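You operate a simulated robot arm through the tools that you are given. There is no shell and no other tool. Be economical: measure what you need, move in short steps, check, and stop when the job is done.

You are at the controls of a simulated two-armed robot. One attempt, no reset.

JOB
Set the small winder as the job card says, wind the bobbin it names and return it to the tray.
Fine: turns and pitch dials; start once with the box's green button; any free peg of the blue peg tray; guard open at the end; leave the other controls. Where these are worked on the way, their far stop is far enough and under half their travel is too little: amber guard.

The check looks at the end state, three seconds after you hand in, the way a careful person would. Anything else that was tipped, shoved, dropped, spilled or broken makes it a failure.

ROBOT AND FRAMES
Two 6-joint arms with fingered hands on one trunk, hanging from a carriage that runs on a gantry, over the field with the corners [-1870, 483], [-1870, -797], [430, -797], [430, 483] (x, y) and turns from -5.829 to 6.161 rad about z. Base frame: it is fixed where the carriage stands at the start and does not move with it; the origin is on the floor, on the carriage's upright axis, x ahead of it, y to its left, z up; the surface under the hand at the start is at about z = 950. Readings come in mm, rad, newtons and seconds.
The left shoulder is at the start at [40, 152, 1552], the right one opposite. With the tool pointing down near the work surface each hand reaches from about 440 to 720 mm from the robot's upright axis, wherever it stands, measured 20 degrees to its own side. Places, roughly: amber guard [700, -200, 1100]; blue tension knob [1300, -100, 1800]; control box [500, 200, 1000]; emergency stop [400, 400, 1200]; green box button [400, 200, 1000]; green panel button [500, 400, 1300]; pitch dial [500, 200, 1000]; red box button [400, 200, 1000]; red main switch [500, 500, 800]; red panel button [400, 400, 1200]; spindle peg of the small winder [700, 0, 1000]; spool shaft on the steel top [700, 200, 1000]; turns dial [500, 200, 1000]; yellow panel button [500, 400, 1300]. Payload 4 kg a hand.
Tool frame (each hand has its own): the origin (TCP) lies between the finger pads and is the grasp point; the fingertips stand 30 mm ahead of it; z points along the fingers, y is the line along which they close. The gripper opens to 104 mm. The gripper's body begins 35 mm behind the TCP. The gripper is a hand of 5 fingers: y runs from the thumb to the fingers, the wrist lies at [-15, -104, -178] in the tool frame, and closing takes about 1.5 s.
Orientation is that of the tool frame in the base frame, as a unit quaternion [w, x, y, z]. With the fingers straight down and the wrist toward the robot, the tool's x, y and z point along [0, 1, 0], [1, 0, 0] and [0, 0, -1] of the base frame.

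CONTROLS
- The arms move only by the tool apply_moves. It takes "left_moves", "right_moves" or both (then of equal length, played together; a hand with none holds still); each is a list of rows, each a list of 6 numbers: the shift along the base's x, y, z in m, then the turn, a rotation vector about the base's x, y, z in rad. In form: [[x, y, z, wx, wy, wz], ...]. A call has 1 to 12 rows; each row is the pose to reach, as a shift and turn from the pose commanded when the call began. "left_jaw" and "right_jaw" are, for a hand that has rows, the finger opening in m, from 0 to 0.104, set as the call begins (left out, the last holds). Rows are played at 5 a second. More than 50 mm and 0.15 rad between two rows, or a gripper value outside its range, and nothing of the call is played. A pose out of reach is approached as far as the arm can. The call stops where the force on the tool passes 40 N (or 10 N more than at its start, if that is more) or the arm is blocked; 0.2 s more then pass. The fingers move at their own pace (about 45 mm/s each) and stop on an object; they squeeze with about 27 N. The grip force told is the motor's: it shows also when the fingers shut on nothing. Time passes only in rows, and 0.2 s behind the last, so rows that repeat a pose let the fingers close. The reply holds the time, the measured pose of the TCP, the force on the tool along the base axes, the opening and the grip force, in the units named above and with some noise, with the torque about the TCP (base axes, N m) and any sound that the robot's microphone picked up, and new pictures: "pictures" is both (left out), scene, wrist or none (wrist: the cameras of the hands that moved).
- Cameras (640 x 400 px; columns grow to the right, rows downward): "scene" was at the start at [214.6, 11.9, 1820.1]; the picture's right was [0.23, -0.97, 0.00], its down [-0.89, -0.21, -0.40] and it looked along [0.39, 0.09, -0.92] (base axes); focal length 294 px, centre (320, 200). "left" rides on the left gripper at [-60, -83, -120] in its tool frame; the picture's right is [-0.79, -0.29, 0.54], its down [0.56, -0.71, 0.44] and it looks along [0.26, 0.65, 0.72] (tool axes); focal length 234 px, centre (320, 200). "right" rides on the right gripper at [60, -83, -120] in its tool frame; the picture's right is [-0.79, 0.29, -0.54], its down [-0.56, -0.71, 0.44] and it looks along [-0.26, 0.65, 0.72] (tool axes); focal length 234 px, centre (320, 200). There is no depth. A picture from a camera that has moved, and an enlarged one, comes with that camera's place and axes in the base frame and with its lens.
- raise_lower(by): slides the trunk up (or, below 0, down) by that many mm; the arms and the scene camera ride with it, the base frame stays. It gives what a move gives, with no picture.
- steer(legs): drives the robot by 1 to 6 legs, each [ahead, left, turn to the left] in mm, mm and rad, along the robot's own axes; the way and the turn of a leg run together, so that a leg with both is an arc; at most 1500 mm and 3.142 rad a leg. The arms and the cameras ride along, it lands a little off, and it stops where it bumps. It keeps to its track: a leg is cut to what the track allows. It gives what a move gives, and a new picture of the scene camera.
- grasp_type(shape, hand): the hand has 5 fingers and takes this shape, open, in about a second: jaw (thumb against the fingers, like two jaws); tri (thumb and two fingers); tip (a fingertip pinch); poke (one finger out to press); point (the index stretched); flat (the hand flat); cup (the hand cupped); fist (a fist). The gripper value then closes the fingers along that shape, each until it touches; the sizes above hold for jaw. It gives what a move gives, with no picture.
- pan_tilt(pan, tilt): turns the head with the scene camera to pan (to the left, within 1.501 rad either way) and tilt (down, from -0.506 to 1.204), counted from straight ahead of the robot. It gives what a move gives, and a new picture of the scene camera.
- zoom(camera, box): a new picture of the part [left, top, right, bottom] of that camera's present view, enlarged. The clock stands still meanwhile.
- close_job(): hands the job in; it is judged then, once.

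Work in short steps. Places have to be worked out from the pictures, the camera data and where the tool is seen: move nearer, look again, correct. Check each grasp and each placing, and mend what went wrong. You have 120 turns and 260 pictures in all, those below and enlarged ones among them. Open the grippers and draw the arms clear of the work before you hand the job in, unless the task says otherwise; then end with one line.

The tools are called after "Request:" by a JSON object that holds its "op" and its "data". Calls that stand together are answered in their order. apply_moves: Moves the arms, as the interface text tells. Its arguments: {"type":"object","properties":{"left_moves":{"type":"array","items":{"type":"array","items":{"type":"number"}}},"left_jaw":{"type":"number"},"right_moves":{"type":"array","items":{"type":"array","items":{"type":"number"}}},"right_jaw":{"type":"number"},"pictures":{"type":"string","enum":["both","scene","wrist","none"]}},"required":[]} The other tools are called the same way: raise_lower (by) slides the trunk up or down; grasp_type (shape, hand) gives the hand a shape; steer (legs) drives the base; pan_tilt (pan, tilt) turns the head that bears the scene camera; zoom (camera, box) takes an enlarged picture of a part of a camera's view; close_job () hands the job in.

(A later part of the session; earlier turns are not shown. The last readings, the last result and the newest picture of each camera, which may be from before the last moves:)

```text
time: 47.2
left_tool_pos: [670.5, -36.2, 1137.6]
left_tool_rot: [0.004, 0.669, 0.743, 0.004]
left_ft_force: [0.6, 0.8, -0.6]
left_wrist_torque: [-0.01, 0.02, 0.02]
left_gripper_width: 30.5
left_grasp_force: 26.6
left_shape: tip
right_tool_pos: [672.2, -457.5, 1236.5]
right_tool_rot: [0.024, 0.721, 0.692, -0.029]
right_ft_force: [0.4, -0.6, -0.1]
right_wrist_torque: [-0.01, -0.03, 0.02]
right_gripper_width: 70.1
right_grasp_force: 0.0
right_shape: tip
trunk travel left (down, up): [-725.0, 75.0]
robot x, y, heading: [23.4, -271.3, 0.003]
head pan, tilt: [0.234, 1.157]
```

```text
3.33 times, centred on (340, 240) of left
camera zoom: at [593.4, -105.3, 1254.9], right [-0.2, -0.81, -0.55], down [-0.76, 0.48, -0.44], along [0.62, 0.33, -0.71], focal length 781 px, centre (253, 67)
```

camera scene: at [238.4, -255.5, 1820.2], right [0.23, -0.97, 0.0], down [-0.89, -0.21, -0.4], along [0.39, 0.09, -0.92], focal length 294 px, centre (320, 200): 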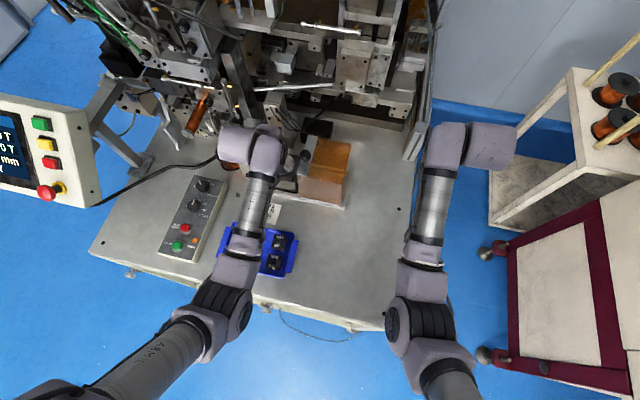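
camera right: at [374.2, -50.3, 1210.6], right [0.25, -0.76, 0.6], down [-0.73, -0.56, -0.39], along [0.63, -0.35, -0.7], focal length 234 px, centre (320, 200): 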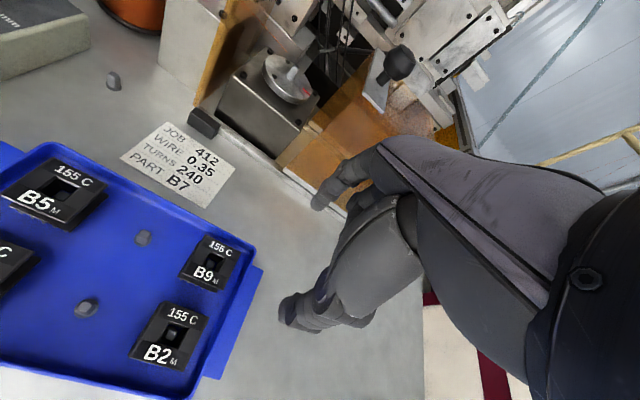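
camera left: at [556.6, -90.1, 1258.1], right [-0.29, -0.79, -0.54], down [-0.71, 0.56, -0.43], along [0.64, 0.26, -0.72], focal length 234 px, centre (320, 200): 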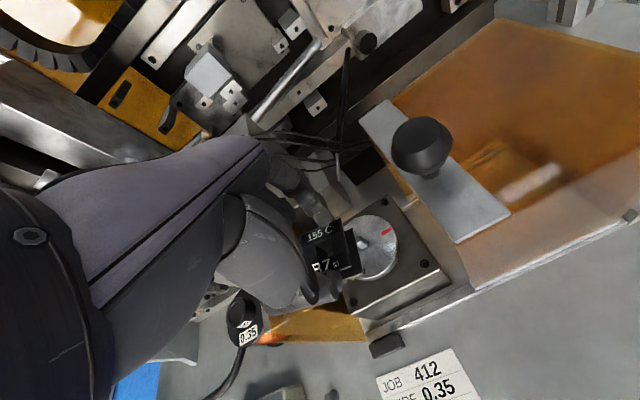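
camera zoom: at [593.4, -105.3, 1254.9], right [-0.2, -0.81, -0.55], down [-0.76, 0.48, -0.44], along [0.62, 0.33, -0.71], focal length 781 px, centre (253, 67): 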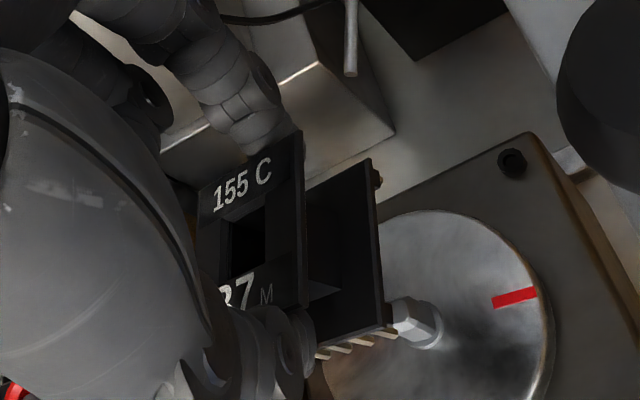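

I'll zoom tighter to measure the bobbin's tilt.

Request:
{"op": "zoom", "data": {"camera": "left", "box": [320, 215, 380, 285]}}

Request:
{"op": "zoom", "data": {"camera": "scene", "box": [240, 130, 310, 190]}}

```text
5.71 times, centred on (350, 250) of left
camera zoom: at [593.4, -105.3, 1254.9], right [-0.2, -0.81, -0.55], down [-0.76, 0.48, -0.44], along [0.62, 0.33, -0.71], focal length 1338 px, centre (149, -86)
```

zoom: 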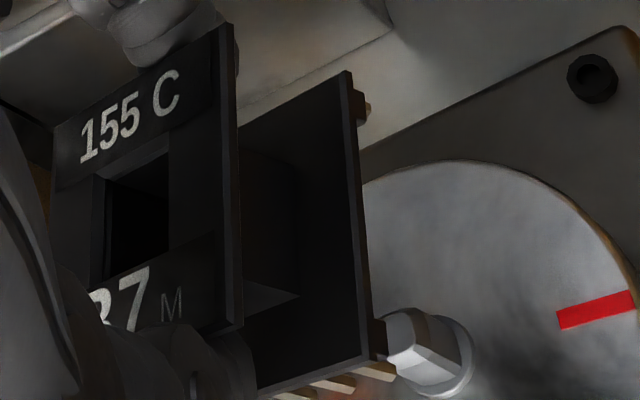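

```text
6.67 times, centred on (275, 160) of scene
camera zoom: at [238.4, -255.4, 1820.1], right [0.23, -0.97, 0.0], down [-0.89, -0.21, -0.4], along [0.39, 0.09, -0.92], focal length 1959 px, centre (620, 467)
```

zoom: 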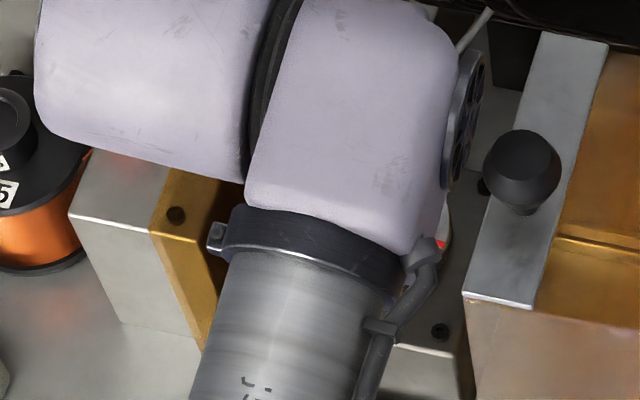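

The bobbin has tilted about 13° and yawed in the tip pinch, so I'll set it down on the free table patch at about (525,−130) and regrip it in jaw shape. First I'll rise and shift the base.

Request:
{"op": "apply_moves", "data": {"left_moves": [[-0.01, 0, 0.035, 0, 0, 0], [-0.02, 0, 0.07, 0, 0, 0]], "pictures": "none"}}

Request:
{"op": "steer", "data": {"legs": [[-85, -85, 0]]}}

Request:
{"op": "apply_moves", "data": {"left_moves": [[-0.01, -0.005, -0.045, -0.0, 0, 0], [-0.02, -0.01, -0.09, 0, 0, 0], [-0.03, -0.012, -0.13, 0, 0, 0], [-0.038, -0.012, -0.16, 0, 0, 0]]}}

```text
time: 47.8
left_tool_pos: [652.4, -36.8, 1207.6]
left_tool_rot: [0.004, 0.668, 0.744, 0.004]
left_ft_force: [0.6, -1.1, 0.4]
left_wrist_torque: [-0.01, -0.03, -0.02]
left_gripper_width: 30.7
left_grasp_force: 27.1
left_shape: tip
right_tool_pos: [673.4, -457.5, 1236.1]
right_tool_rot: [0.024, 0.721, 0.692, -0.028]
right_ft_force: [0.3, -0.2, -0.4]
right_wrist_torque: [0.01, -0.02, -0.01]
right_gripper_width: 70.1
right_grasp_force: 0.1
right_shape: tip
trunk travel left (down, up): [-725.0, 75.0]
robot x, y, heading: [24.5, -270.1, 0.007]
head pan, tilt: [0.234, 1.157]
```

```text
time: 49.1
left_tool_pos: [568.1, -121.5, 1209.0]
left_tool_rot: [0.003, 0.67, 0.743, 0.004]
left_ft_force: [1.0, 0.0, 0.2]
left_wrist_torque: [0.0, 0.0, 0.01]
left_gripper_width: 30.4
left_grasp_force: 27.4
left_shape: tip
right_tool_pos: [589.3, -541.0, 1236.3]
right_tool_rot: [0.024, 0.721, 0.692, -0.03]
right_ft_force: [-0.1, -0.7, 0.7]
right_wrist_torque: [-0.01, -0.01, 0.01]
right_gripper_width: 70.2
right_grasp_force: 0.0
right_shape: tip
trunk travel left (down, up): [-725.0, 75.0]
robot x, y, heading: [-62.8, -354.6, 0.004]
head pan, tilt: [0.234, 1.157]
camera scene: at [154.3, -340.2, 1820.1], right [0.23, -0.97, 0.0], down [-0.89, -0.21, -0.4], along [0.39, 0.09, -0.92], focal length 294 px, centre (320, 200)
```

scene: 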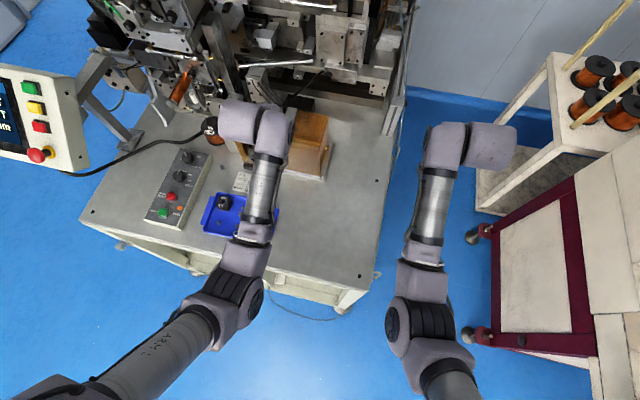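

```text
time: 50.1
left_tool_pos: [531.5, -132.7, 1047.6]
left_tool_rot: [0.002, 0.669, 0.743, 0.004]
left_ft_force: [0.2, 0.8, 0.0]
left_wrist_torque: [-0.03, -0.02, 0.02]
left_gripper_width: 30.7
left_grasp_force: 27.2
left_shape: tip
right_tool_pos: [588.3, -542.0, 1236.1]
right_tool_rot: [0.024, 0.721, 0.692, -0.029]
right_ft_force: [-0.4, -0.3, -1.4]
right_wrist_torque: [0.03, -0.02, -0.01]
right_gripper_width: 70.6
right_grasp_force: 0.1
right_shape: tip
trunk travel left (down, up): [-725.0, 75.0]
robot x, y, heading: [-59.2, -355.2, 0.004]
head pan, tilt: [0.234, 1.157]
camera scene: at [154.3, -340.1, 1820.1], right [0.23, -0.97, 0.0], down [-0.89, -0.21, -0.4], along [0.39, 0.09, -0.92], focal length 294 px, centre (320, 200)
camera left: at [453.4, -202.2, 1164.0], right [-0.2, -0.81, -0.55], down [-0.76, 0.48, -0.44], along [0.62, 0.33, -0.71], focal length 234 px, centre (320, 200)
```

scene: 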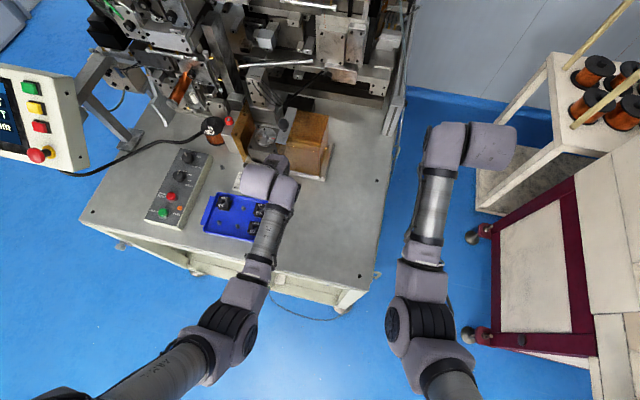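
left: 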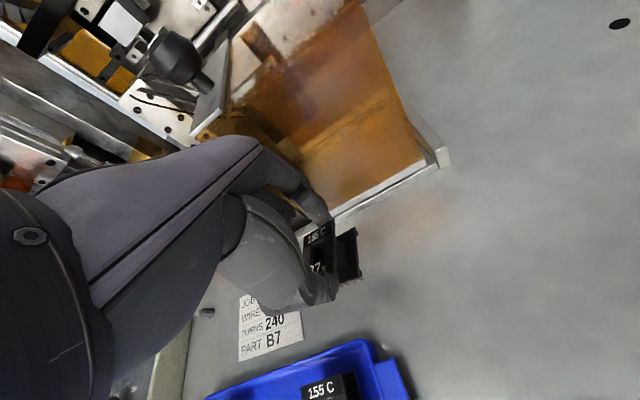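

I'll lower slowly to the table so the bobbin levels against it.

Request:
{"op": "apply_moves", "data": {"left_moves": [[-0.005, 0, -0.02, 0, 0, 0], [-0.005, 0, -0.03, 0, 0, 0], [-0.005, 0, -0.035, 0, 0, 0], [-0.005, 0, -0.039, 0, 0, 0], [-0.005, 0, -0.043, 0, 0, 0], [-0.005, 0, -0.046, 0, 0, 0], [-0.005, 0, -0.049, 0, 0, 0]], "pictures": "none"}}

Request:
{"op": "zoom", "data": {"camera": "left", "box": [280, 180, 400, 300]}}

```text
time: 51.7
left_tool_pos: [526.8, -133.0, 997.4]
left_tool_rot: [0.005, 0.669, 0.743, 0.005]
left_ft_force: [-3.4, -1.9, 8.7]
left_wrist_torque: [-0.01, 0.01, -0.04]
left_gripper_width: 30.9
left_grasp_force: 26.7
left_shape: tip
right_tool_pos: [588.7, -542.6, 1237.4]
right_tool_rot: [0.023, 0.721, 0.692, -0.029]
right_ft_force: [-0.4, 0.1, 0.5]
right_wrist_torque: [0.03, 0.02, -0.02]
right_gripper_width: 70.1
right_grasp_force: 0.1
right_shape: tip
trunk travel left (down, up): [-725.0, 75.0]
robot x, y, heading: [-62.5, -354.8, -0.0]
head pan, tilt: [0.234, 1.157]
```

```text
3.33 times, centred on (340, 240) of left
camera zoom: at [448.5, -202.3, 1116.2], right [-0.2, -0.81, -0.55], down [-0.75, 0.48, -0.45], along [0.63, 0.33, -0.71], focal length 781 px, centre (253, 67)
```

zoom: 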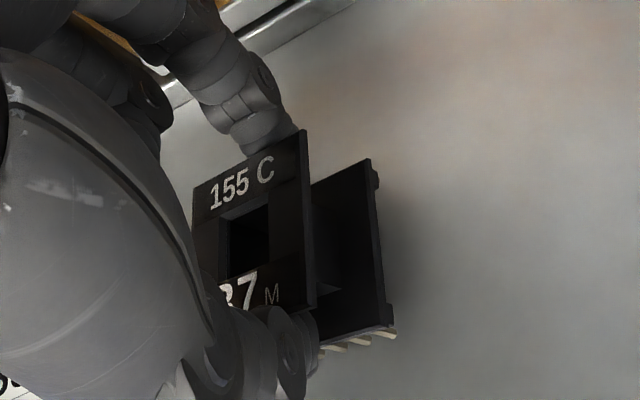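

Contact (8.7 N) at TCP z 997. I'll press 2 mm more, then open and look.

Request:
{"op": "apply_moves", "data": {"left_moves": [[0, 0, -0.002, 0, 0, 0], [0, 0, -0.002, 0, 0, 0]], "pictures": "none"}}

Request:
{"op": "apply_moves", "data": {"left_moves": [[0, 0, 0, 0, 0, 0], [0, 0, 0, 0, 0, 0], [0, 0, 0, 0, 0, 0], [0, 0, 0.04, 0, 0, 0], [0, 0, 0.08, 0, 0, 0], [0, 0.01, 0.12, 0, 0, -0.05], [0, 0.01, 0.12, 0, 0, -0.1]], "left_jaw": 0.06, "pictures": "none"}}

Request:
{"op": "grasp_type", "data": {"hand": "left", "shape": "jaw"}}

Request:
{"op": "zoom", "data": {"camera": "left", "box": [220, 120, 460, 360]}}

```text
time: 52.3
left_tool_pos: [528.3, -133.4, 996.7]
left_tool_rot: [0.005, 0.669, 0.743, 0.005]
left_ft_force: [-1.6, -3.9, 11.6]
left_wrist_torque: [0.0, -0.07, -0.04]
left_gripper_width: 31.1
left_grasp_force: 27.4
left_shape: tip
right_tool_pos: [588.5, -542.2, 1237.5]
right_tool_rot: [0.024, 0.721, 0.692, -0.029]
right_ft_force: [0.1, 0.3, -0.9]
right_wrist_torque: [0.01, 0.01, 0.02]
right_gripper_width: 70.4
right_grasp_force: 0.1
right_shape: tip
trunk travel left (down, up): [-725.0, 75.0]
robot x, y, heading: [-58.1, -353.4, 0.001]
head pan, tilt: [0.234, 1.157]
```

```text
time: 53.9
left_tool_pos: [525.6, -123.3, 1117.9]
left_tool_rot: [0.004, 0.706, 0.708, 0.005]
left_ft_force: [0.1, 0.1, -0.3]
left_wrist_torque: [0.02, -0.01, 0.02]
left_gripper_width: 59.6
left_grasp_force: 0.0
left_shape: tip
right_tool_pos: [589.0, -542.0, 1237.2]
right_tool_rot: [0.024, 0.721, 0.692, -0.028]
right_ft_force: [0.0, 0.4, -1.0]
right_wrist_torque: [-0.03, 0.0, 0.0]
right_gripper_width: 70.5
right_grasp_force: 0.0
right_shape: tip
trunk travel left (down, up): [-725.0, 75.0]
robot x, y, heading: [-61.9, -351.2, 0.005]
head pan, tilt: [0.234, 1.157]
```

```text
time: 54.8
left_tool_pos: [527.3, -123.9, 1116.9]
left_tool_rot: [0.003, 0.705, 0.709, 0.005]
left_ft_force: [-0.1, 0.5, -0.2]
left_wrist_torque: [0.04, 0.0, -0.01]
left_gripper_width: 103.8
left_grasp_force: 0.1
left_shape: jaw
right_tool_pos: [588.2, -541.6, 1237.0]
right_tool_rot: [0.023, 0.721, 0.692, -0.029]
right_ft_force: [-0.4, -0.1, 1.3]
right_wrist_torque: [-0.03, 0.03, 0.01]
right_gripper_width: 70.2
right_grasp_force: 0.1
right_shape: tip
trunk travel left (down, up): [-725.0, 75.0]
robot x, y, heading: [-60.9, -355.3, 0.006]
head pan, tilt: [0.234, 1.157]
```

```text
1.67 times, centred on (340, 240) of left
camera zoom: at [442.1, -183.7, 1234.2], right [-0.28, -0.79, -0.55], down [-0.7, 0.56, -0.44], along [0.65, 0.26, -0.71], focal length 390 px, centre (287, 133)
```

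zoom: 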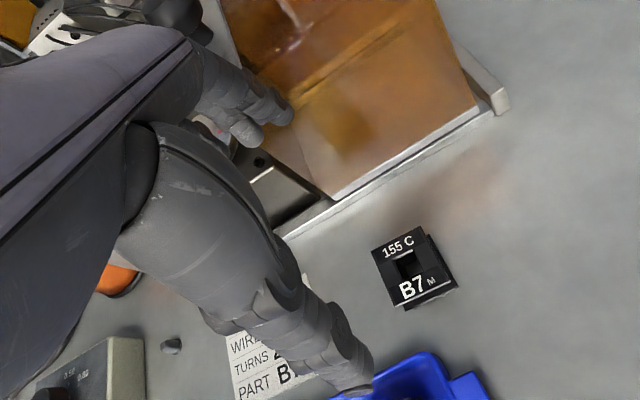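

B7 stands upright on the table. I'll zoom to get its yaw before regripping in jaw shape.

Request:
{"op": "zoom", "data": {"camera": "left", "box": [350, 195, 400, 245]}}

```text
8.00 times, centred on (375, 220) of left
camera zoom: at [442.1, -183.7, 1234.2], right [-0.28, -0.79, -0.55], down [-0.7, 0.56, -0.44], along [0.65, 0.26, -0.71], focal length 1873 px, centre (-120, 40)
```

zoom: 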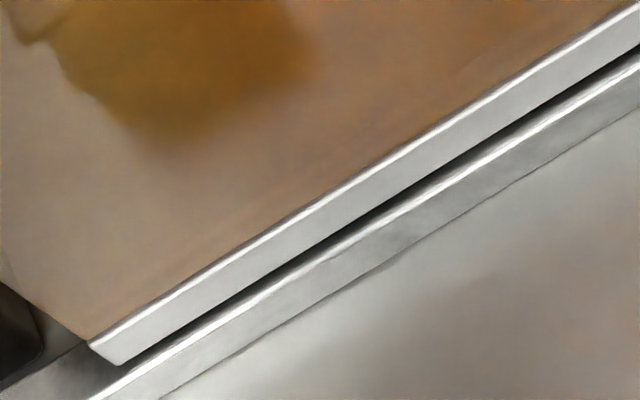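

Request:
{"op": "zoom", "data": {"camera": "left", "box": [362, 247, 426, 311]}}

```text
6.25 times, centred on (394, 279) of left
camera zoom: at [442.1, -183.7, 1234.2], right [-0.28, -0.79, -0.55], down [-0.7, 0.56, -0.44], along [0.65, 0.26, -0.71], focal length 1464 px, centre (-142, -294)
```

zoom: 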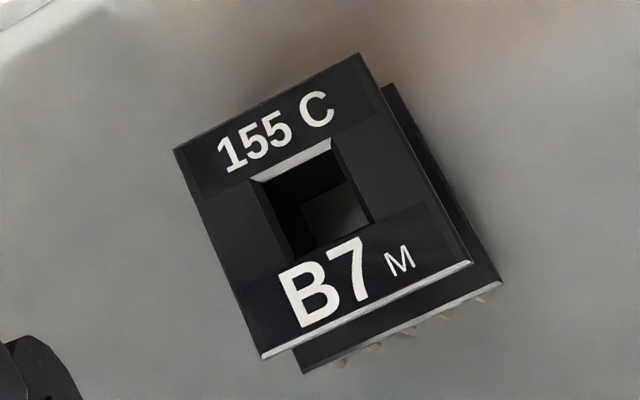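

B7 is at about (523.6,−132.5), yaw −2.4°. I'll align the jaw hand above it.

Request:
{"op": "apply_moves", "data": {"left_moves": [[-0.001, -0.005, -0.03, 0.01, 0, -0.045], [-0.003, -0.009, -0.06, 0.01, 0, -0.045], [-0.003, -0.009, -0.08, 0.01, 0, -0.045]], "left_jaw": 0.066, "pictures": "none"}}

Request:
{"op": "zoom", "data": {"camera": "left", "box": [240, 150, 440, 350]}}

```text
time: 55.6
left_tool_pos: [524.0, -131.9, 1037.5]
left_tool_rot: [0.0, 0.721, 0.693, 0.008]
left_ft_force: [-0.6, -0.2, -0.7]
left_wrist_torque: [0.0, -0.02, -0.01]
left_gripper_width: 66.4
left_grasp_force: 0.0
left_shape: jaw
right_tool_pos: [588.3, -541.4, 1237.0]
right_tool_rot: [0.024, 0.721, 0.692, -0.029]
right_ft_force: [-0.5, 0.0, 0.0]
right_wrist_torque: [0.02, 0.03, -0.02]
right_gripper_width: 70.3
right_grasp_force: 0.1
right_shape: tip
trunk travel left (down, up): [-725.0, 75.0]
robot x, y, heading: [-56.5, -349.0, 0.0]
head pan, tilt: [0.234, 1.157]
```

```text
2.00 times, centred on (340, 250) of left
camera zoom: at [436.9, -190.8, 1153.5], right [-0.31, -0.77, -0.55], down [-0.68, 0.59, -0.44], along [0.67, 0.24, -0.71], focal length 468 px, centre (280, 100)
```

zoom: 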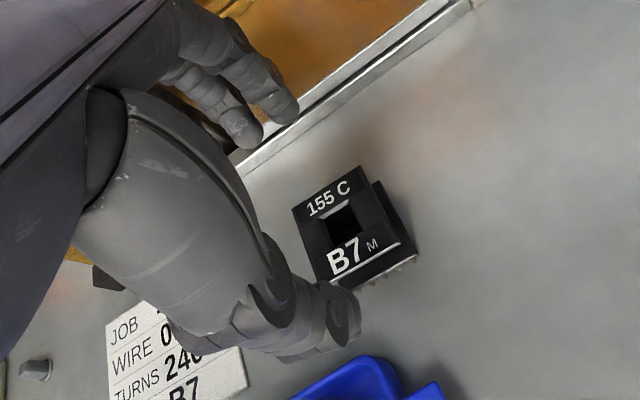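

Aligned; the hole sits on the tool axis. I'll remove the small tilt, descend to TCP z 993 and close.

Request:
{"op": "apply_moves", "data": {"left_moves": [[0, 0, -0.015, -0.011, 0.0115, 0], [0, 0, -0.03, -0.011, 0.0115, 0], [0, 0, -0.0445, -0.011, 0.0115, 0]], "pictures": "none"}}

Request:
{"op": "zoom", "data": {"camera": "left", "box": [240, 150, 440, 350]}}

Request:
{"op": "apply_moves", "data": {"left_moves": [[0, 0, 0, 0, 0, 0], [0, 0, 0, 0, 0, 0], [0, 0, 0, 0, 0, 0], [0, 0, 0, 0, 0, 0], [0, 0, 0, 0, 0, 0]], "left_jaw": 0.0, "pictures": "none"}}

Request:
{"op": "zoom", "data": {"camera": "left", "box": [280, 180, 400, 300]}}

```text
time: 56.4
left_tool_pos: [522.0, -132.6, 992.0]
left_tool_rot: [0.0, 0.721, 0.693, 0.0]
left_ft_force: [-0.1, -0.1, 0.1]
left_wrist_torque: [0.03, 0.02, 0.0]
left_gripper_width: 66.2
left_grasp_force: 0.1
left_shape: jaw
right_tool_pos: [588.6, -541.6, 1238.0]
right_tool_rot: [0.024, 0.721, 0.692, -0.029]
right_ft_force: [-0.6, 0.2, 0.4]
right_wrist_torque: [0.05, 0.01, -0.01]
right_gripper_width: 70.2
right_grasp_force: 0.1
right_shape: tip
trunk travel left (down, up): [-725.0, 75.0]
robot x, y, heading: [-58.3, -353.6, 0.004]
head pan, tilt: [0.234, 1.157]
```

```text
2.00 times, centred on (340, 250) of left
camera zoom: at [437.0, -189.5, 1110.2], right [-0.32, -0.78, -0.54], down [-0.68, 0.59, -0.44], along [0.66, 0.23, -0.72], focal length 468 px, centre (280, 100)
```

zoom: 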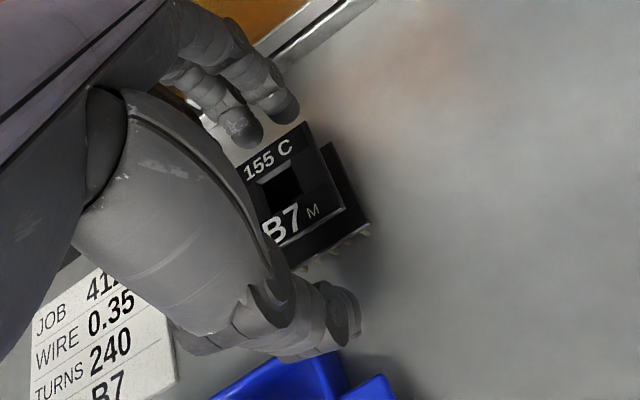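

```text
time: 57.6
left_tool_pos: [521.5, -133.3, 991.5]
left_tool_rot: [0.0, 0.721, 0.693, 0.0]
left_ft_force: [-0.1, 0.0, -0.8]
left_wrist_torque: [0.02, 0.0, -0.02]
left_gripper_width: 32.6
left_grasp_force: 27.2
left_shape: jaw
right_tool_pos: [588.0, -541.5, 1237.1]
right_tool_rot: [0.024, 0.722, 0.691, -0.029]
right_ft_force: [-0.3, -0.4, 0.4]
right_wrist_torque: [-0.01, -0.02, 0.0]
right_gripper_width: 70.2
right_grasp_force: 0.2
right_shape: tip
trunk travel left (down, up): [-725.0, 75.0]
robot x, y, heading: [-60.2, -352.1, 0.005]
head pan, tilt: [0.234, 1.157]
```

```text
3.33 times, centred on (340, 240) of left
camera zoom: at [437.0, -189.6, 1110.4], right [-0.32, -0.78, -0.54], down [-0.68, 0.59, -0.44], along [0.66, 0.23, -0.72], focal length 781 px, centre (253, 67)
```

zoom: 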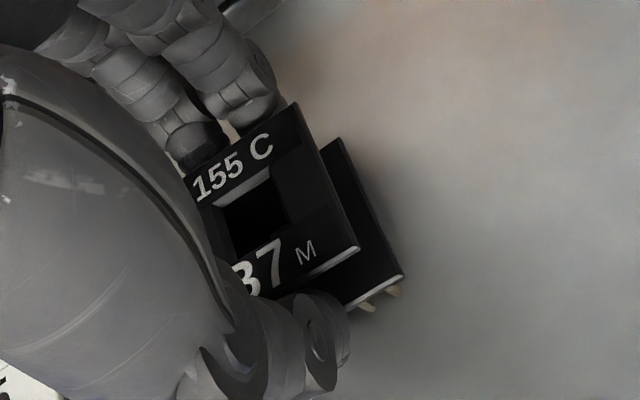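

Good jaw grip (32.6 mm, 27 N, bobbin square to the fingers). I'll lift high and drive back to the spindle.

Request:
{"op": "apply_moves", "data": {"left_moves": [[0, 0, 0.03, 0, 0, 0], [0, 0, 0.07, 0, 0, 0], [0, 0, 0.11, 0, 0, 0], [0, 0, 0.155, 0, 0, 0], [0, 0, 0.2, 0, 0, 0]], "pictures": "none"}}

Request:
{"op": "steer", "data": {"legs": [[90, 85, 0]]}}

Request:
{"op": "zoom", "data": {"camera": "left", "box": [280, 110, 440, 270]}}

```text
time: 58.8
left_tool_pos: [520.8, -131.8, 1192.2]
left_tool_rot: [-0.001, 0.721, 0.693, -0.001]
left_ft_force: [0.7, -0.2, -0.5]
left_wrist_torque: [0.02, 0.01, 0.01]
left_gripper_width: 32.7
left_grasp_force: 26.9
left_shape: jaw
right_tool_pos: [588.1, -541.9, 1236.8]
right_tool_rot: [0.024, 0.721, 0.692, -0.029]
right_ft_force: [0.4, 0.5, 0.5]
right_wrist_torque: [0.02, 0.01, -0.02]
right_gripper_width: 70.4
right_grasp_force: 0.1
right_shape: tip
trunk travel left (down, up): [-725.0, 75.0]
robot x, y, heading: [-60.3, -353.8, 0.0]
head pan, tilt: [0.234, 1.157]
```

```text
time: 60.0
left_tool_pos: [611.4, -49.6, 1192.6]
left_tool_rot: [0.0, 0.721, 0.692, 0.001]
left_ft_force: [0.2, -0.3, 0.6]
left_wrist_torque: [0.01, -0.02, 0.01]
left_gripper_width: 32.4
left_grasp_force: 27.2
left_shape: jaw
right_tool_pos: [677.6, -457.5, 1236.6]
right_tool_rot: [0.024, 0.723, 0.69, -0.029]
right_ft_force: [0.2, 0.3, 0.7]
right_wrist_torque: [0.04, 0.04, 0.03]
right_gripper_width: 70.2
right_grasp_force: 0.1
right_shape: tip
trunk travel left (down, up): [-725.0, 75.0]
robot x, y, heading: [30.8, -268.3, 0.003]
head pan, tilt: [0.234, 1.157]
camera scene: at [244.7, -256.6, 1820.2], right [0.23, -0.97, 0.0], down [-0.89, -0.21, -0.4], along [0.39, 0.09, -0.92], focal length 294 px, centre (320, 200)
```

scene: 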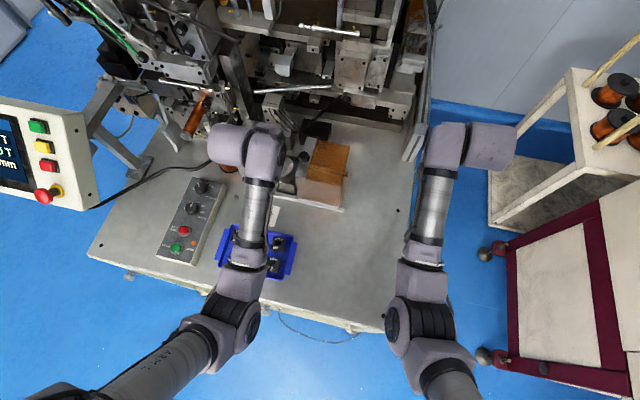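

```text
2.50 times, centred on (360, 190) of left
camera zoom: at [526.4, -105.8, 1311.0], right [-0.32, -0.78, -0.54], down [-0.68, 0.59, -0.44], along [0.66, 0.23, -0.72], focal length 585 px, centre (220, 225)
```

zoom: 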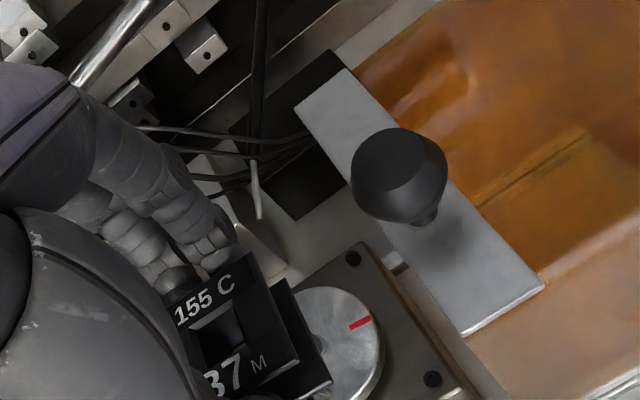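

The peg is hidden behind the bobbin, so I'll move to one side and lower for a clear view of it.

Request:
{"op": "apply_moves", "data": {"left_moves": [[0.02, 0.012, -0.02, 0, 0, 0], [0.035, 0.02, -0.04, 0, 0, 0], [0.042, 0.025, -0.055, 0, 0, 0]], "pictures": "wrist"}}

Request:
{"op": "zoom", "data": {"camera": "left", "box": [335, 220, 405, 290]}}

```text
time: 60.8
left_tool_pos: [653.1, -23.4, 1137.7]
left_tool_rot: [0.0, 0.721, 0.693, 0.001]
left_ft_force: [-0.3, 0.9, 0.0]
left_wrist_torque: [0.01, 0.0, 0.01]
left_gripper_width: 32.7
left_grasp_force: 26.8
left_shape: jaw
right_tool_pos: [677.9, -458.9, 1237.1]
right_tool_rot: [0.025, 0.722, 0.69, -0.029]
right_ft_force: [0.6, -0.4, -0.5]
right_wrist_torque: [-0.02, 0.01, 0.0]
right_gripper_width: 70.1
right_grasp_force: 0.0
right_shape: tip
trunk travel left (down, up): [-725.0, 75.0]
robot x, y, heading: [31.4, -268.1, 0.001]
head pan, tilt: [0.234, 1.157]
camera left: at [567.4, -80.4, 1255.8], right [-0.32, -0.78, -0.54], down [-0.68, 0.59, -0.44], along [0.66, 0.23, -0.72], focal length 234 px, centre (320, 200)
```

left: 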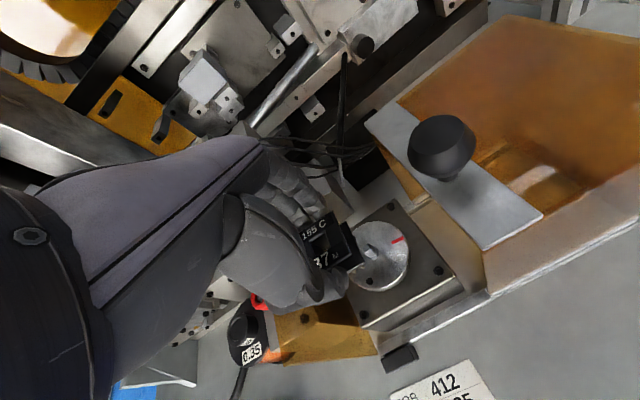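

```text
5.71 times, centred on (370, 255) of left
camera zoom: at [567.4, -80.4, 1255.8], right [-0.32, -0.78, -0.54], down [-0.68, 0.59, -0.44], along [0.66, 0.23, -0.72], focal length 1338 px, centre (34, -114)
```

zoom: 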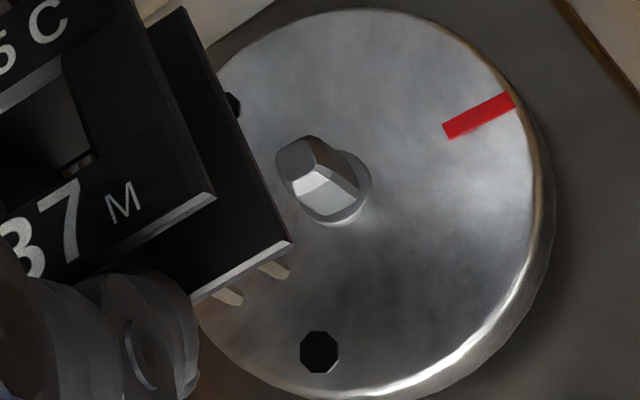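

Clear view: the peg yaw is about −7° (the red mark agrees), the bobbin's is −2.7°, and the peg is at about (672,−35.5). I'll shift (+19,−12), rotate −0.078, then verify on the tool-axis line.

Request:
{"op": "apply_moves", "data": {"left_moves": [[0.01, -0.006, 0, 0, 0, -0.04], [0.019, -0.012, 0, 0, 0, -0.078], [0.019, -0.012, 0, 0, 0, -0.078]], "pictures": "none"}}

Request:
{"op": "zoom", "data": {"camera": "left", "box": [335, 230, 405, 300]}}

```text
time: 61.6
left_tool_pos: [672.5, -35.4, 1138.2]
left_tool_rot: [0.0, 0.748, 0.664, -0.001]
left_ft_force: [0.0, 0.0, -0.5]
left_wrist_torque: [-0.04, 0.0, 0.0]
left_gripper_width: 32.7
left_grasp_force: 27.6
left_shape: jaw
right_tool_pos: [678.4, -459.5, 1236.8]
right_tool_rot: [0.024, 0.723, 0.69, -0.028]
right_ft_force: [0.1, 0.7, -0.2]
right_wrist_torque: [0.03, 0.01, 0.02]
right_gripper_width: 70.2
right_grasp_force: 0.0
right_shape: tip
trunk travel left (down, up): [-725.0, 75.0]
robot x, y, heading: [29.5, -268.1, -0.001]
head pan, tilt: [0.234, 1.157]
```

```text
5.71 times, centred on (370, 265) of left
camera zoom: at [582.7, -85.8, 1256.0], right [-0.38, -0.75, -0.54], down [-0.63, 0.64, -0.44], along [0.67, 0.18, -0.72], focal length 1338 px, centre (34, -171)
```

zoom: 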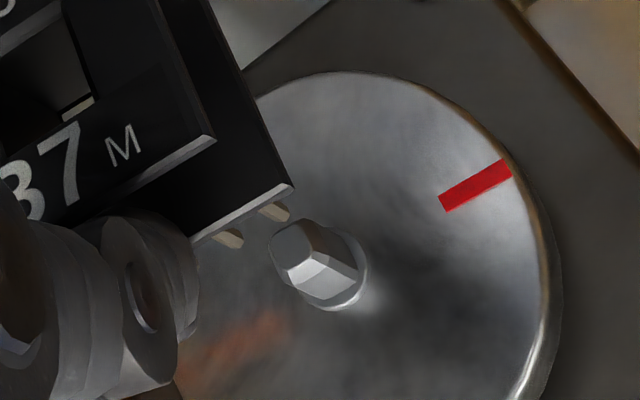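

The peg lies on the tool axis within about 1 mm (a y +1.2 mm correction), and the bobbin bottom is about 30 mm below the TCP. I'll descend to TCP z 1080, then feel in 2–3 mm steps.

Request:
{"op": "apply_moves", "data": {"left_moves": [[0, 0.001, -0.03, 0, 0, 0], [0, 0.001, -0.055, 0, 0, 0], [0, 0.001, -0.06, 0, 0, 0], [0, 0.001, -0.063, 0, 0, 0], [0, 0.001, -0.065, 0, 0, 0], [0, 0.001, -0.067, 0, 0, 0]], "pictures": "none"}}

Request:
{"op": "zoom", "data": {"camera": "left", "box": [300, 210, 380, 290]}}

```text
time: 62.9
left_tool_pos: [677.5, -32.3, 1077.5]
left_tool_rot: [0.003, 0.748, 0.664, 0.006]
left_ft_force: [-5.9, 2.6, 16.9]
left_wrist_torque: [0.05, 0.28, -0.02]
left_gripper_width: 35.0
left_grasp_force: 27.0
left_shape: jaw
right_tool_pos: [678.0, -458.1, 1236.9]
right_tool_rot: [0.024, 0.722, 0.691, -0.029]
right_ft_force: [-0.5, -0.4, 0.0]
right_wrist_torque: [0.03, -0.01, 0.01]
right_gripper_width: 70.2
right_grasp_force: 0.1
right_shape: tip
trunk travel left (down, up): [-725.0, 75.0]
robot x, y, heading: [30.4, -270.0, -0.003]
head pan, tilt: [0.234, 1.157]
stopped in row 6 (left hand): the force on the tool passed its limit at 41 N (the readings are from after the stop); the commanded pose is now the measured one
```

```text
5.00 times, centred on (340, 250) of left
camera zoom: at [585.5, -82.4, 1194.1], right [-0.37, -0.75, -0.55], down [-0.63, 0.64, -0.44], along [0.68, 0.18, -0.71], focal length 1171 px, centre (220, -50)
```

zoom: 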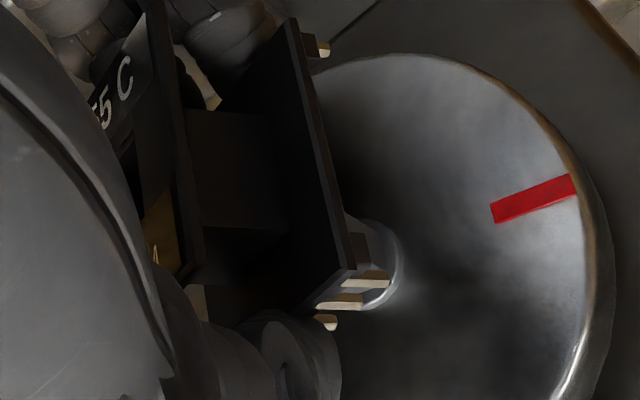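

The bobbin struck the peg with its hole too far to +x/+y (in-hand offset of about +5,+3 mm) and leaned over. I'll lift and check how it is held.

Request:
{"op": "apply_moves", "data": {"left_moves": [[-0.005, -0.002, 0.02, 0, 0, 0], [-0.005, -0.002, 0.06, 0, 0, 0], [-0.015, -0.002, 0.1, 0, 0, 0]], "pictures": "none"}}

Request:
{"op": "zoom", "data": {"camera": "left", "box": [280, 180, 400, 300]}}

```text
time: 63.7
left_tool_pos: [660.2, -36.0, 1172.1]
left_tool_rot: [0.002, 0.748, 0.663, 0.003]
left_ft_force: [-0.1, 0.3, -0.1]
left_wrist_torque: [0.01, -0.03, -0.04]
left_gripper_width: 33.6
left_grasp_force: 27.3
left_shape: jaw
right_tool_pos: [678.8, -458.8, 1236.6]
right_tool_rot: [0.023, 0.722, 0.691, -0.029]
right_ft_force: [-1.1, 0.5, -0.8]
right_wrist_torque: [0.02, -0.07, -0.02]
right_gripper_width: 70.4
right_grasp_force: 0.1
right_shape: tip
trunk travel left (down, up): [-725.0, 75.0]
robot x, y, heading: [32.8, -266.5, 0.001]
head pan, tilt: [0.234, 1.157]
```

```text
3.33 times, centred on (340, 240) of left
camera zoom: at [568.9, -86.2, 1290.3], right [-0.38, -0.75, -0.55], down [-0.63, 0.64, -0.44], along [0.68, 0.18, -0.71], focal length 781 px, centre (253, 67)
```

zoom: 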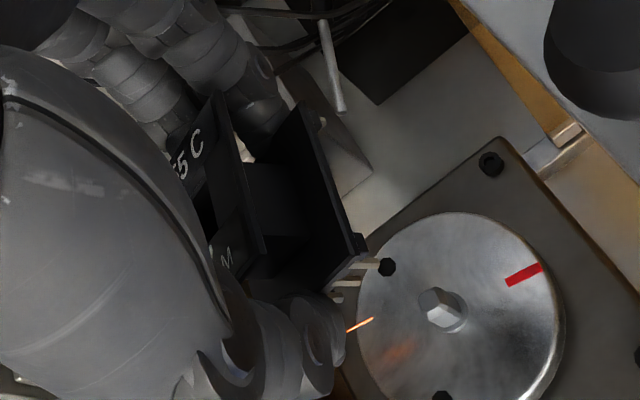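

The bobbin leans about 33° to +y about the pinch axis. I'll return to the table patch and level it there, pre-tilting the hand part way.

Request:
{"op": "apply_moves", "data": {"left_moves": [[-0.02, 0, 0.03, 0, 0, 0]], "pictures": "none"}}

Request:
{"op": "steer", "data": {"legs": [[-90, -95, 0]]}}

Request:
{"op": "apply_moves", "data": {"left_moves": [[-0.01, 0, -0.04, 0.1, -0.01, 0], [-0.02, 0, -0.08, 0.2, -0.02, 0], [-0.025, 0, -0.12, 0.3, -0.035, 0], [-0.025, 0, -0.155, 0.35, -0.04, 0]], "pictures": "wrist"}}

```text
time: 64.1
left_tool_pos: [639.6, -35.8, 1204.3]
left_tool_rot: [0.002, 0.749, 0.663, 0.003]
left_ft_force: [0.6, -0.6, -0.5]
left_wrist_torque: [0.01, 0.01, 0.02]
left_gripper_width: 33.8
left_grasp_force: 27.6
left_shape: jaw
right_tool_pos: [678.3, -459.8, 1237.4]
right_tool_rot: [0.024, 0.722, 0.691, -0.029]
right_ft_force: [1.2, 0.2, 0.7]
right_wrist_torque: [0.01, 0.0, 0.01]
right_gripper_width: 70.2
right_grasp_force: 0.0
right_shape: tip
trunk travel left (down, up): [-725.0, 75.0]
robot x, y, heading: [27.4, -269.3, -0.003]
head pan, tilt: [0.234, 1.157]
```

```text
time: 65.4
left_tool_pos: [549.1, -128.0, 1203.8]
left_tool_rot: [0.002, 0.747, 0.664, 0.003]
left_ft_force: [0.9, -0.9, -0.2]
left_wrist_torque: [-0.03, 0.01, 0.01]
left_gripper_width: 33.7
left_grasp_force: 26.8
left_shape: jaw
right_tool_pos: [587.3, -552.3, 1237.3]
right_tool_rot: [0.024, 0.721, 0.692, -0.029]
right_ft_force: [-0.6, 0.1, -0.6]
right_wrist_torque: [-0.02, 0.01, 0.01]
right_gripper_width: 70.4
right_grasp_force: 0.0
right_shape: tip
trunk travel left (down, up): [-725.0, 75.0]
robot x, y, heading: [-58.1, -363.1, 0.009]
head pan, tilt: [0.234, 1.157]
camera scene: at [153.9, -350.7, 1820.1], right [0.23, -0.97, 0.0], down [-0.89, -0.21, -0.4], along [0.39, 0.09, -0.92], focal length 294 px, centre (320, 200)
```

scene: 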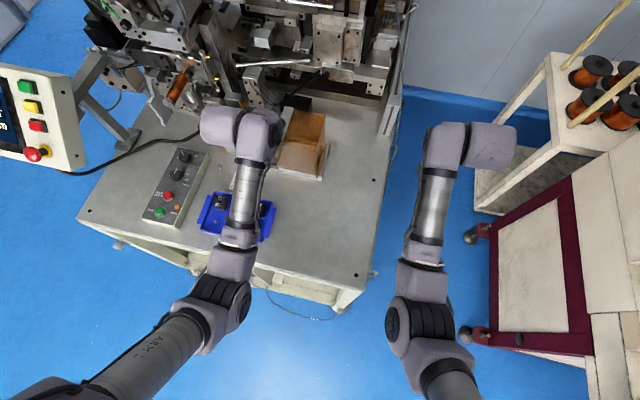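

```text
time: 66.4
left_tool_pos: [525.0, -127.3, 1046.3]
left_tool_rot: [-0.116, 0.736, 0.653, 0.135]
left_ft_force: [-0.5, 0.7, 0.1]
left_wrist_torque: [0.0, 0.0, -0.02]
left_gripper_width: 33.4
left_grasp_force: 27.0
left_shape: jaw
right_tool_pos: [586.8, -551.4, 1235.8]
right_tool_rot: [0.024, 0.721, 0.692, -0.028]
right_ft_force: [-0.9, 0.8, -0.6]
right_wrist_torque: [0.01, 0.03, 0.03]
right_gripper_width: 70.2
right_grasp_force: 0.0
right_shape: tip
trunk travel left (down, up): [-725.0, 75.0]
robot x, y, heading: [-61.8, -363.5, 0.002]
head pan, tilt: [0.234, 1.157]
camera left: at [430.4, -214.4, 1136.0], right [-0.35, -0.51, -0.79], down [-0.62, 0.75, -0.22], along [0.7, 0.41, -0.58], focal length 234 px, centre (320, 200)
```

left: 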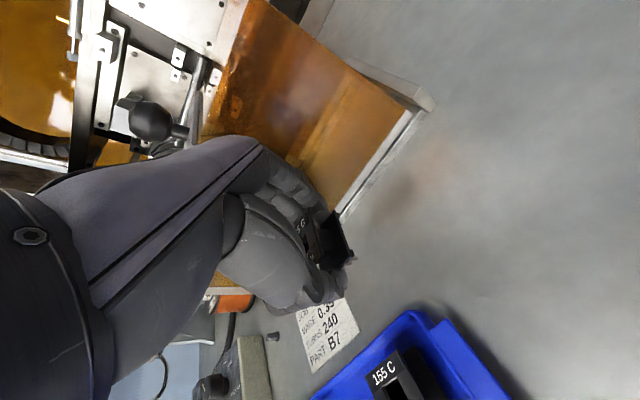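

I'll lower gently onto the table until it presses level.

Request:
{"op": "apply_moves", "data": {"left_moves": [[0, 0, -0.025, 0, 0, 0], [0, 0, -0.035, 0, 0, 0], [0, 0, -0.04, 0, 0, 0], [0, 0, -0.044, 0, 0, 0], [0, 0, -0.048, 0, 0, 0], [0, 0, -0.051, 0, 0, 0]], "pictures": "none"}}

Request:
{"op": "zoom", "data": {"camera": "left", "box": [280, 180, 400, 300]}}

```text
time: 67.8
left_tool_pos: [523.9, -127.5, 997.2]
left_tool_rot: [-0.114, 0.736, 0.654, 0.134]
left_ft_force: [-0.2, 0.3, -1.0]
left_wrist_torque: [0.03, 0.01, 0.01]
left_gripper_width: 33.7
left_grasp_force: 27.2
left_shape: jaw
right_tool_pos: [587.9, -552.5, 1237.3]
right_tool_rot: [0.024, 0.721, 0.692, -0.029]
right_ft_force: [0.2, 0.2, 0.3]
right_wrist_torque: [0.0, -0.03, -0.03]
right_gripper_width: 70.3
right_grasp_force: 0.1
right_shape: tip
trunk travel left (down, up): [-725.0, 75.0]
robot x, y, heading: [-61.6, -365.6, -0.004]
head pan, tilt: [0.234, 1.157]
```

```text
3.33 times, centred on (340, 240) of left
camera zoom: at [429.6, -215.2, 1087.0], right [-0.35, -0.51, -0.78], down [-0.62, 0.75, -0.22], along [0.7, 0.41, -0.58], focal length 781 px, centre (253, 67)
```

zoom: 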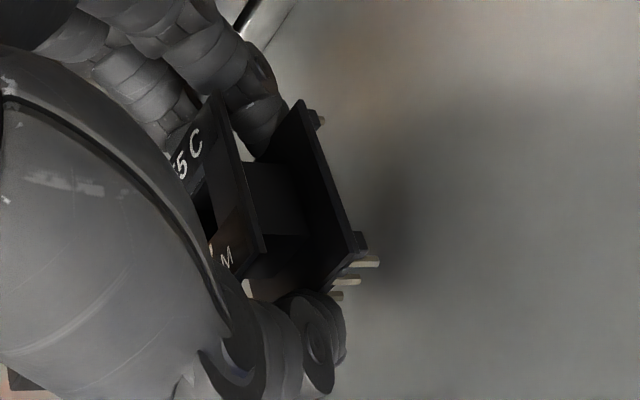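

No contact yet, so I'll keep lowering in 2 mm steps.

Request:
{"op": "apply_moves", "data": {"left_moves": [[0, 0, -0.003, 0, 0, 0], [0, 0, -0.006, 0, 0, 0], [0, 0, -0.008, 0, 0, 0], [0, 0, -0.01, 0, 0, 0], [0, 0, -0.012, 0, 0, 0]], "pictures": "none"}}

Request:
{"op": "zoom", "data": {"camera": "left", "box": [280, 180, 400, 300]}}

```text
time: 69.0
left_tool_pos: [523.3, -126.7, 986.3]
left_tool_rot: [-0.114, 0.736, 0.653, 0.135]
left_ft_force: [-0.3, -0.3, 0.2]
left_wrist_torque: [0.03, -0.01, 0.0]
left_gripper_width: 33.5
left_grasp_force: 26.4
left_shape: jaw
right_tool_pos: [588.1, -550.8, 1236.7]
right_tool_rot: [0.024, 0.721, 0.692, -0.029]
right_ft_force: [0.2, -0.4, -0.2]
right_wrist_torque: [0.0, 0.01, 0.02]
right_gripper_width: 70.1
right_grasp_force: 0.1
right_shape: tip
trunk travel left (down, up): [-725.0, 75.0]
robot x, y, heading: [-59.4, -362.1, 0.003]
head pan, tilt: [0.234, 1.157]
```

```text
3.33 times, centred on (340, 240) of left
camera zoom: at [430.0, -215.3, 1075.4], right [-0.35, -0.51, -0.78], down [-0.62, 0.75, -0.22], along [0.7, 0.41, -0.58], focal length 781 px, centre (253, 67)
```

zoom: 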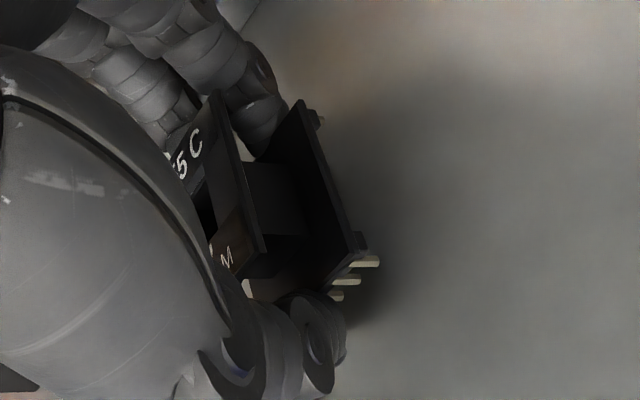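

Request:
{"op": "apply_moves", "data": {"left_moves": [[0, 0, -0.002, 0, 0, 0], [0, 0, -0.004, 0, 0, 0], [0, 0, -0.006, 0, 0, 0], [0, 0, -0.008, 0, 0, 0], [0, 0, -0.01, 0, 0, 0]], "pictures": "none"}}

Request:
{"op": "zoom", "data": {"camera": "left", "box": [280, 180, 400, 300]}}

```text
time: 70.2
left_tool_pos: [528.7, -128.6, 981.3]
left_tool_rot: [-0.111, 0.736, 0.654, 0.139]
left_ft_force: [-7.1, -3.8, 33.8]
left_wrist_torque: [-0.09, -0.28, 0.0]
left_gripper_width: 34.5
left_grasp_force: 26.4
left_shape: jaw
right_tool_pos: [589.1, -551.5, 1238.4]
right_tool_rot: [0.024, 0.721, 0.692, -0.028]
right_ft_force: [-0.2, 0.1, -0.1]
right_wrist_torque: [-0.01, -0.02, 0.0]
right_gripper_width: 70.4
right_grasp_force: 0.1
right_shape: tip
trunk travel left (down, up): [-725.0, 75.0]
robot x, y, heading: [-63.1, -363.7, 0.004]
head pan, tilt: [0.234, 1.157]
```

```text
3.33 times, centred on (340, 240) of left
camera zoom: at [433.3, -215.4, 1069.4], right [-0.34, -0.51, -0.79], down [-0.62, 0.76, -0.22], along [0.71, 0.41, -0.57], focal length 781 px, centre (253, 67)
```

zoom: 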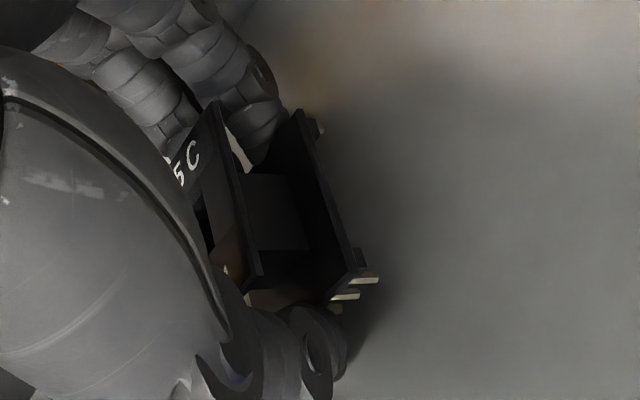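

Contact on the table. I'll ease 2 mm up, open, and rise while straightening the hand.

Request:
{"op": "apply_moves", "data": {"left_moves": [[0, 0, 0.002, 0, 0, 0], [0, 0, 0.002, 0, 0, 0]], "pictures": "none"}}

Request:
{"op": "apply_moves", "data": {"left_moves": [[0, 0, 0, 0, 0, 0], [0, 0, 0, 0, 0, 0], [0, 0, 0, 0, 0, 0], [0, 0, 0, 0, 0, 0], [0, -0.003, 0.03, 0, 0, 0], [0, -0.003, 0.07, -0.1, 0.01, 0], [0, 0, 0.1, -0.22, 0.02, 0], [0, 0, 0.13, -0.35, 0.04, 0.04], [0, 0, 0.14, -0.35, 0.04, 0.08]], "left_jaw": 0.07, "pictures": "wrist"}}

```text
time: 70.8
left_tool_pos: [528.6, -128.5, 981.9]
left_tool_rot: [-0.113, 0.735, 0.654, 0.136]
left_ft_force: [1.1, -1.8, 25.9]
left_wrist_torque: [-0.07, -0.49, 0.0]
left_gripper_width: 34.2
left_grasp_force: 27.3
left_shape: jaw
right_tool_pos: [590.5, -550.7, 1238.7]
right_tool_rot: [0.025, 0.722, 0.691, -0.028]
right_ft_force: [-1.1, 0.0, 0.1]
right_wrist_torque: [-0.01, 0.0, 0.0]
right_gripper_width: 70.3
right_grasp_force: 0.1
right_shape: tip
trunk travel left (down, up): [-725.0, 75.0]
robot x, y, heading: [-58.3, -360.7, -0.0]
head pan, tilt: [0.234, 1.157]
```

```text
time: 72.8
left_tool_pos: [524.7, -128.3, 1116.3]
left_tool_rot: [-0.003, 0.72, 0.694, -0.002]
left_ft_force: [0.6, 0.3, -0.2]
left_wrist_torque: [0.02, -0.03, -0.02]
left_gripper_width: 69.8
left_grasp_force: 0.1
left_shape: jaw
right_tool_pos: [588.8, -552.7, 1236.7]
right_tool_rot: [0.025, 0.721, 0.692, -0.029]
right_ft_force: [0.3, -0.7, -0.6]
right_wrist_torque: [0.01, 0.0, 0.0]
right_gripper_width: 70.1
right_grasp_force: 0.3
right_shape: tip
trunk travel left (down, up): [-725.0, 75.0]
robot x, y, heading: [-59.8, -365.3, 0.002]
head pan, tilt: [0.234, 1.157]
camera left: at [439.9, -185.1, 1236.3], right [-0.32, -0.78, -0.54], down [-0.69, 0.59, -0.43], along [0.65, 0.23, -0.72], focal length 234 px, centre (320, 200)
```

left: 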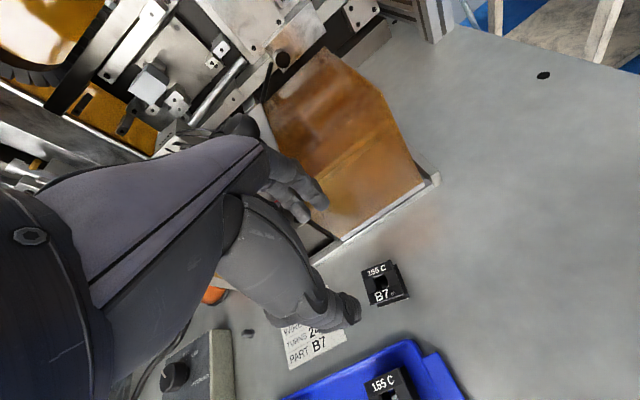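

It stands upright again. I'll zoom to measure position and yaw.

Request:
{"op": "zoom", "data": {"camera": "left", "box": [352, 253, 416, 317]}}

```text
6.25 times, centred on (384, 285) of left
camera zoom: at [439.9, -185.1, 1236.3], right [-0.32, -0.78, -0.54], down [-0.69, 0.59, -0.43], along [0.65, 0.23, -0.72], focal length 1464 px, centre (-80, -331)
```

zoom: 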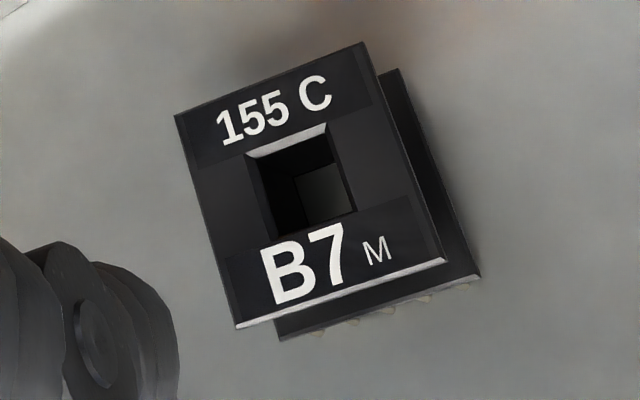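

Yaw is about −10.4°. I'll align the hand above it at TCP z 1050 and measure again to fix its height exactly.

Request:
{"op": "apply_moves", "data": {"left_moves": [[0, 0.001, -0.02, 0, 0, -0.05], [0, 0.002, -0.045, 0, 0, -0.1], [0, 0.004, -0.066, 0, 0, -0.145], [0, 0.004, -0.066, 0, 0, -0.145]], "pictures": "none"}}

Request:
{"op": "zoom", "data": {"camera": "left", "box": [310, 220, 400, 310]}}

```text
time: 73.8
left_tool_pos: [524.9, -124.6, 1051.6]
left_tool_rot: [-0.004, 0.769, 0.64, -0.001]
left_ft_force: [-0.2, 0.2, -1.0]
left_wrist_torque: [-0.02, -0.03, 0.02]
left_gripper_width: 69.7
left_grasp_force: 0.0
left_shape: jaw
right_tool_pos: [587.7, -551.1, 1237.8]
right_tool_rot: [0.024, 0.721, 0.692, -0.029]
right_ft_force: [0.0, 1.0, 0.1]
right_wrist_torque: [0.01, -0.01, 0.01]
right_gripper_width: 70.3
right_grasp_force: 0.1
right_shape: tip
trunk travel left (down, up): [-725.0, 75.0]
robot x, y, heading: [-58.2, -365.1, -0.002]
head pan, tilt: [0.234, 1.157]
```

```text
4.44 times, centred on (355, 265) of left
camera zoom: at [432.6, -169.1, 1169.8], right [-0.43, -0.72, -0.54], down [-0.59, 0.68, -0.43], along [0.68, 0.14, -0.72], focal length 1041 px, centre (164, -89)
```

zoom: 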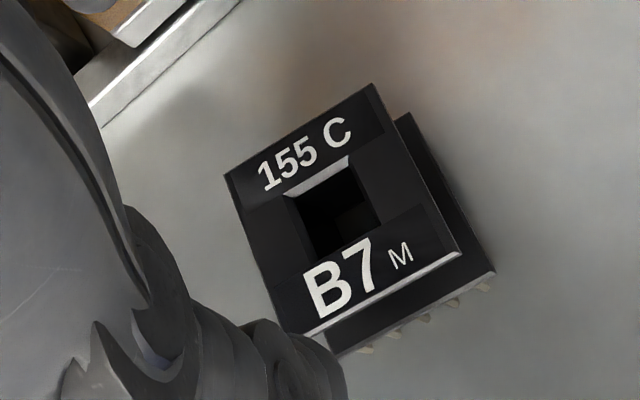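

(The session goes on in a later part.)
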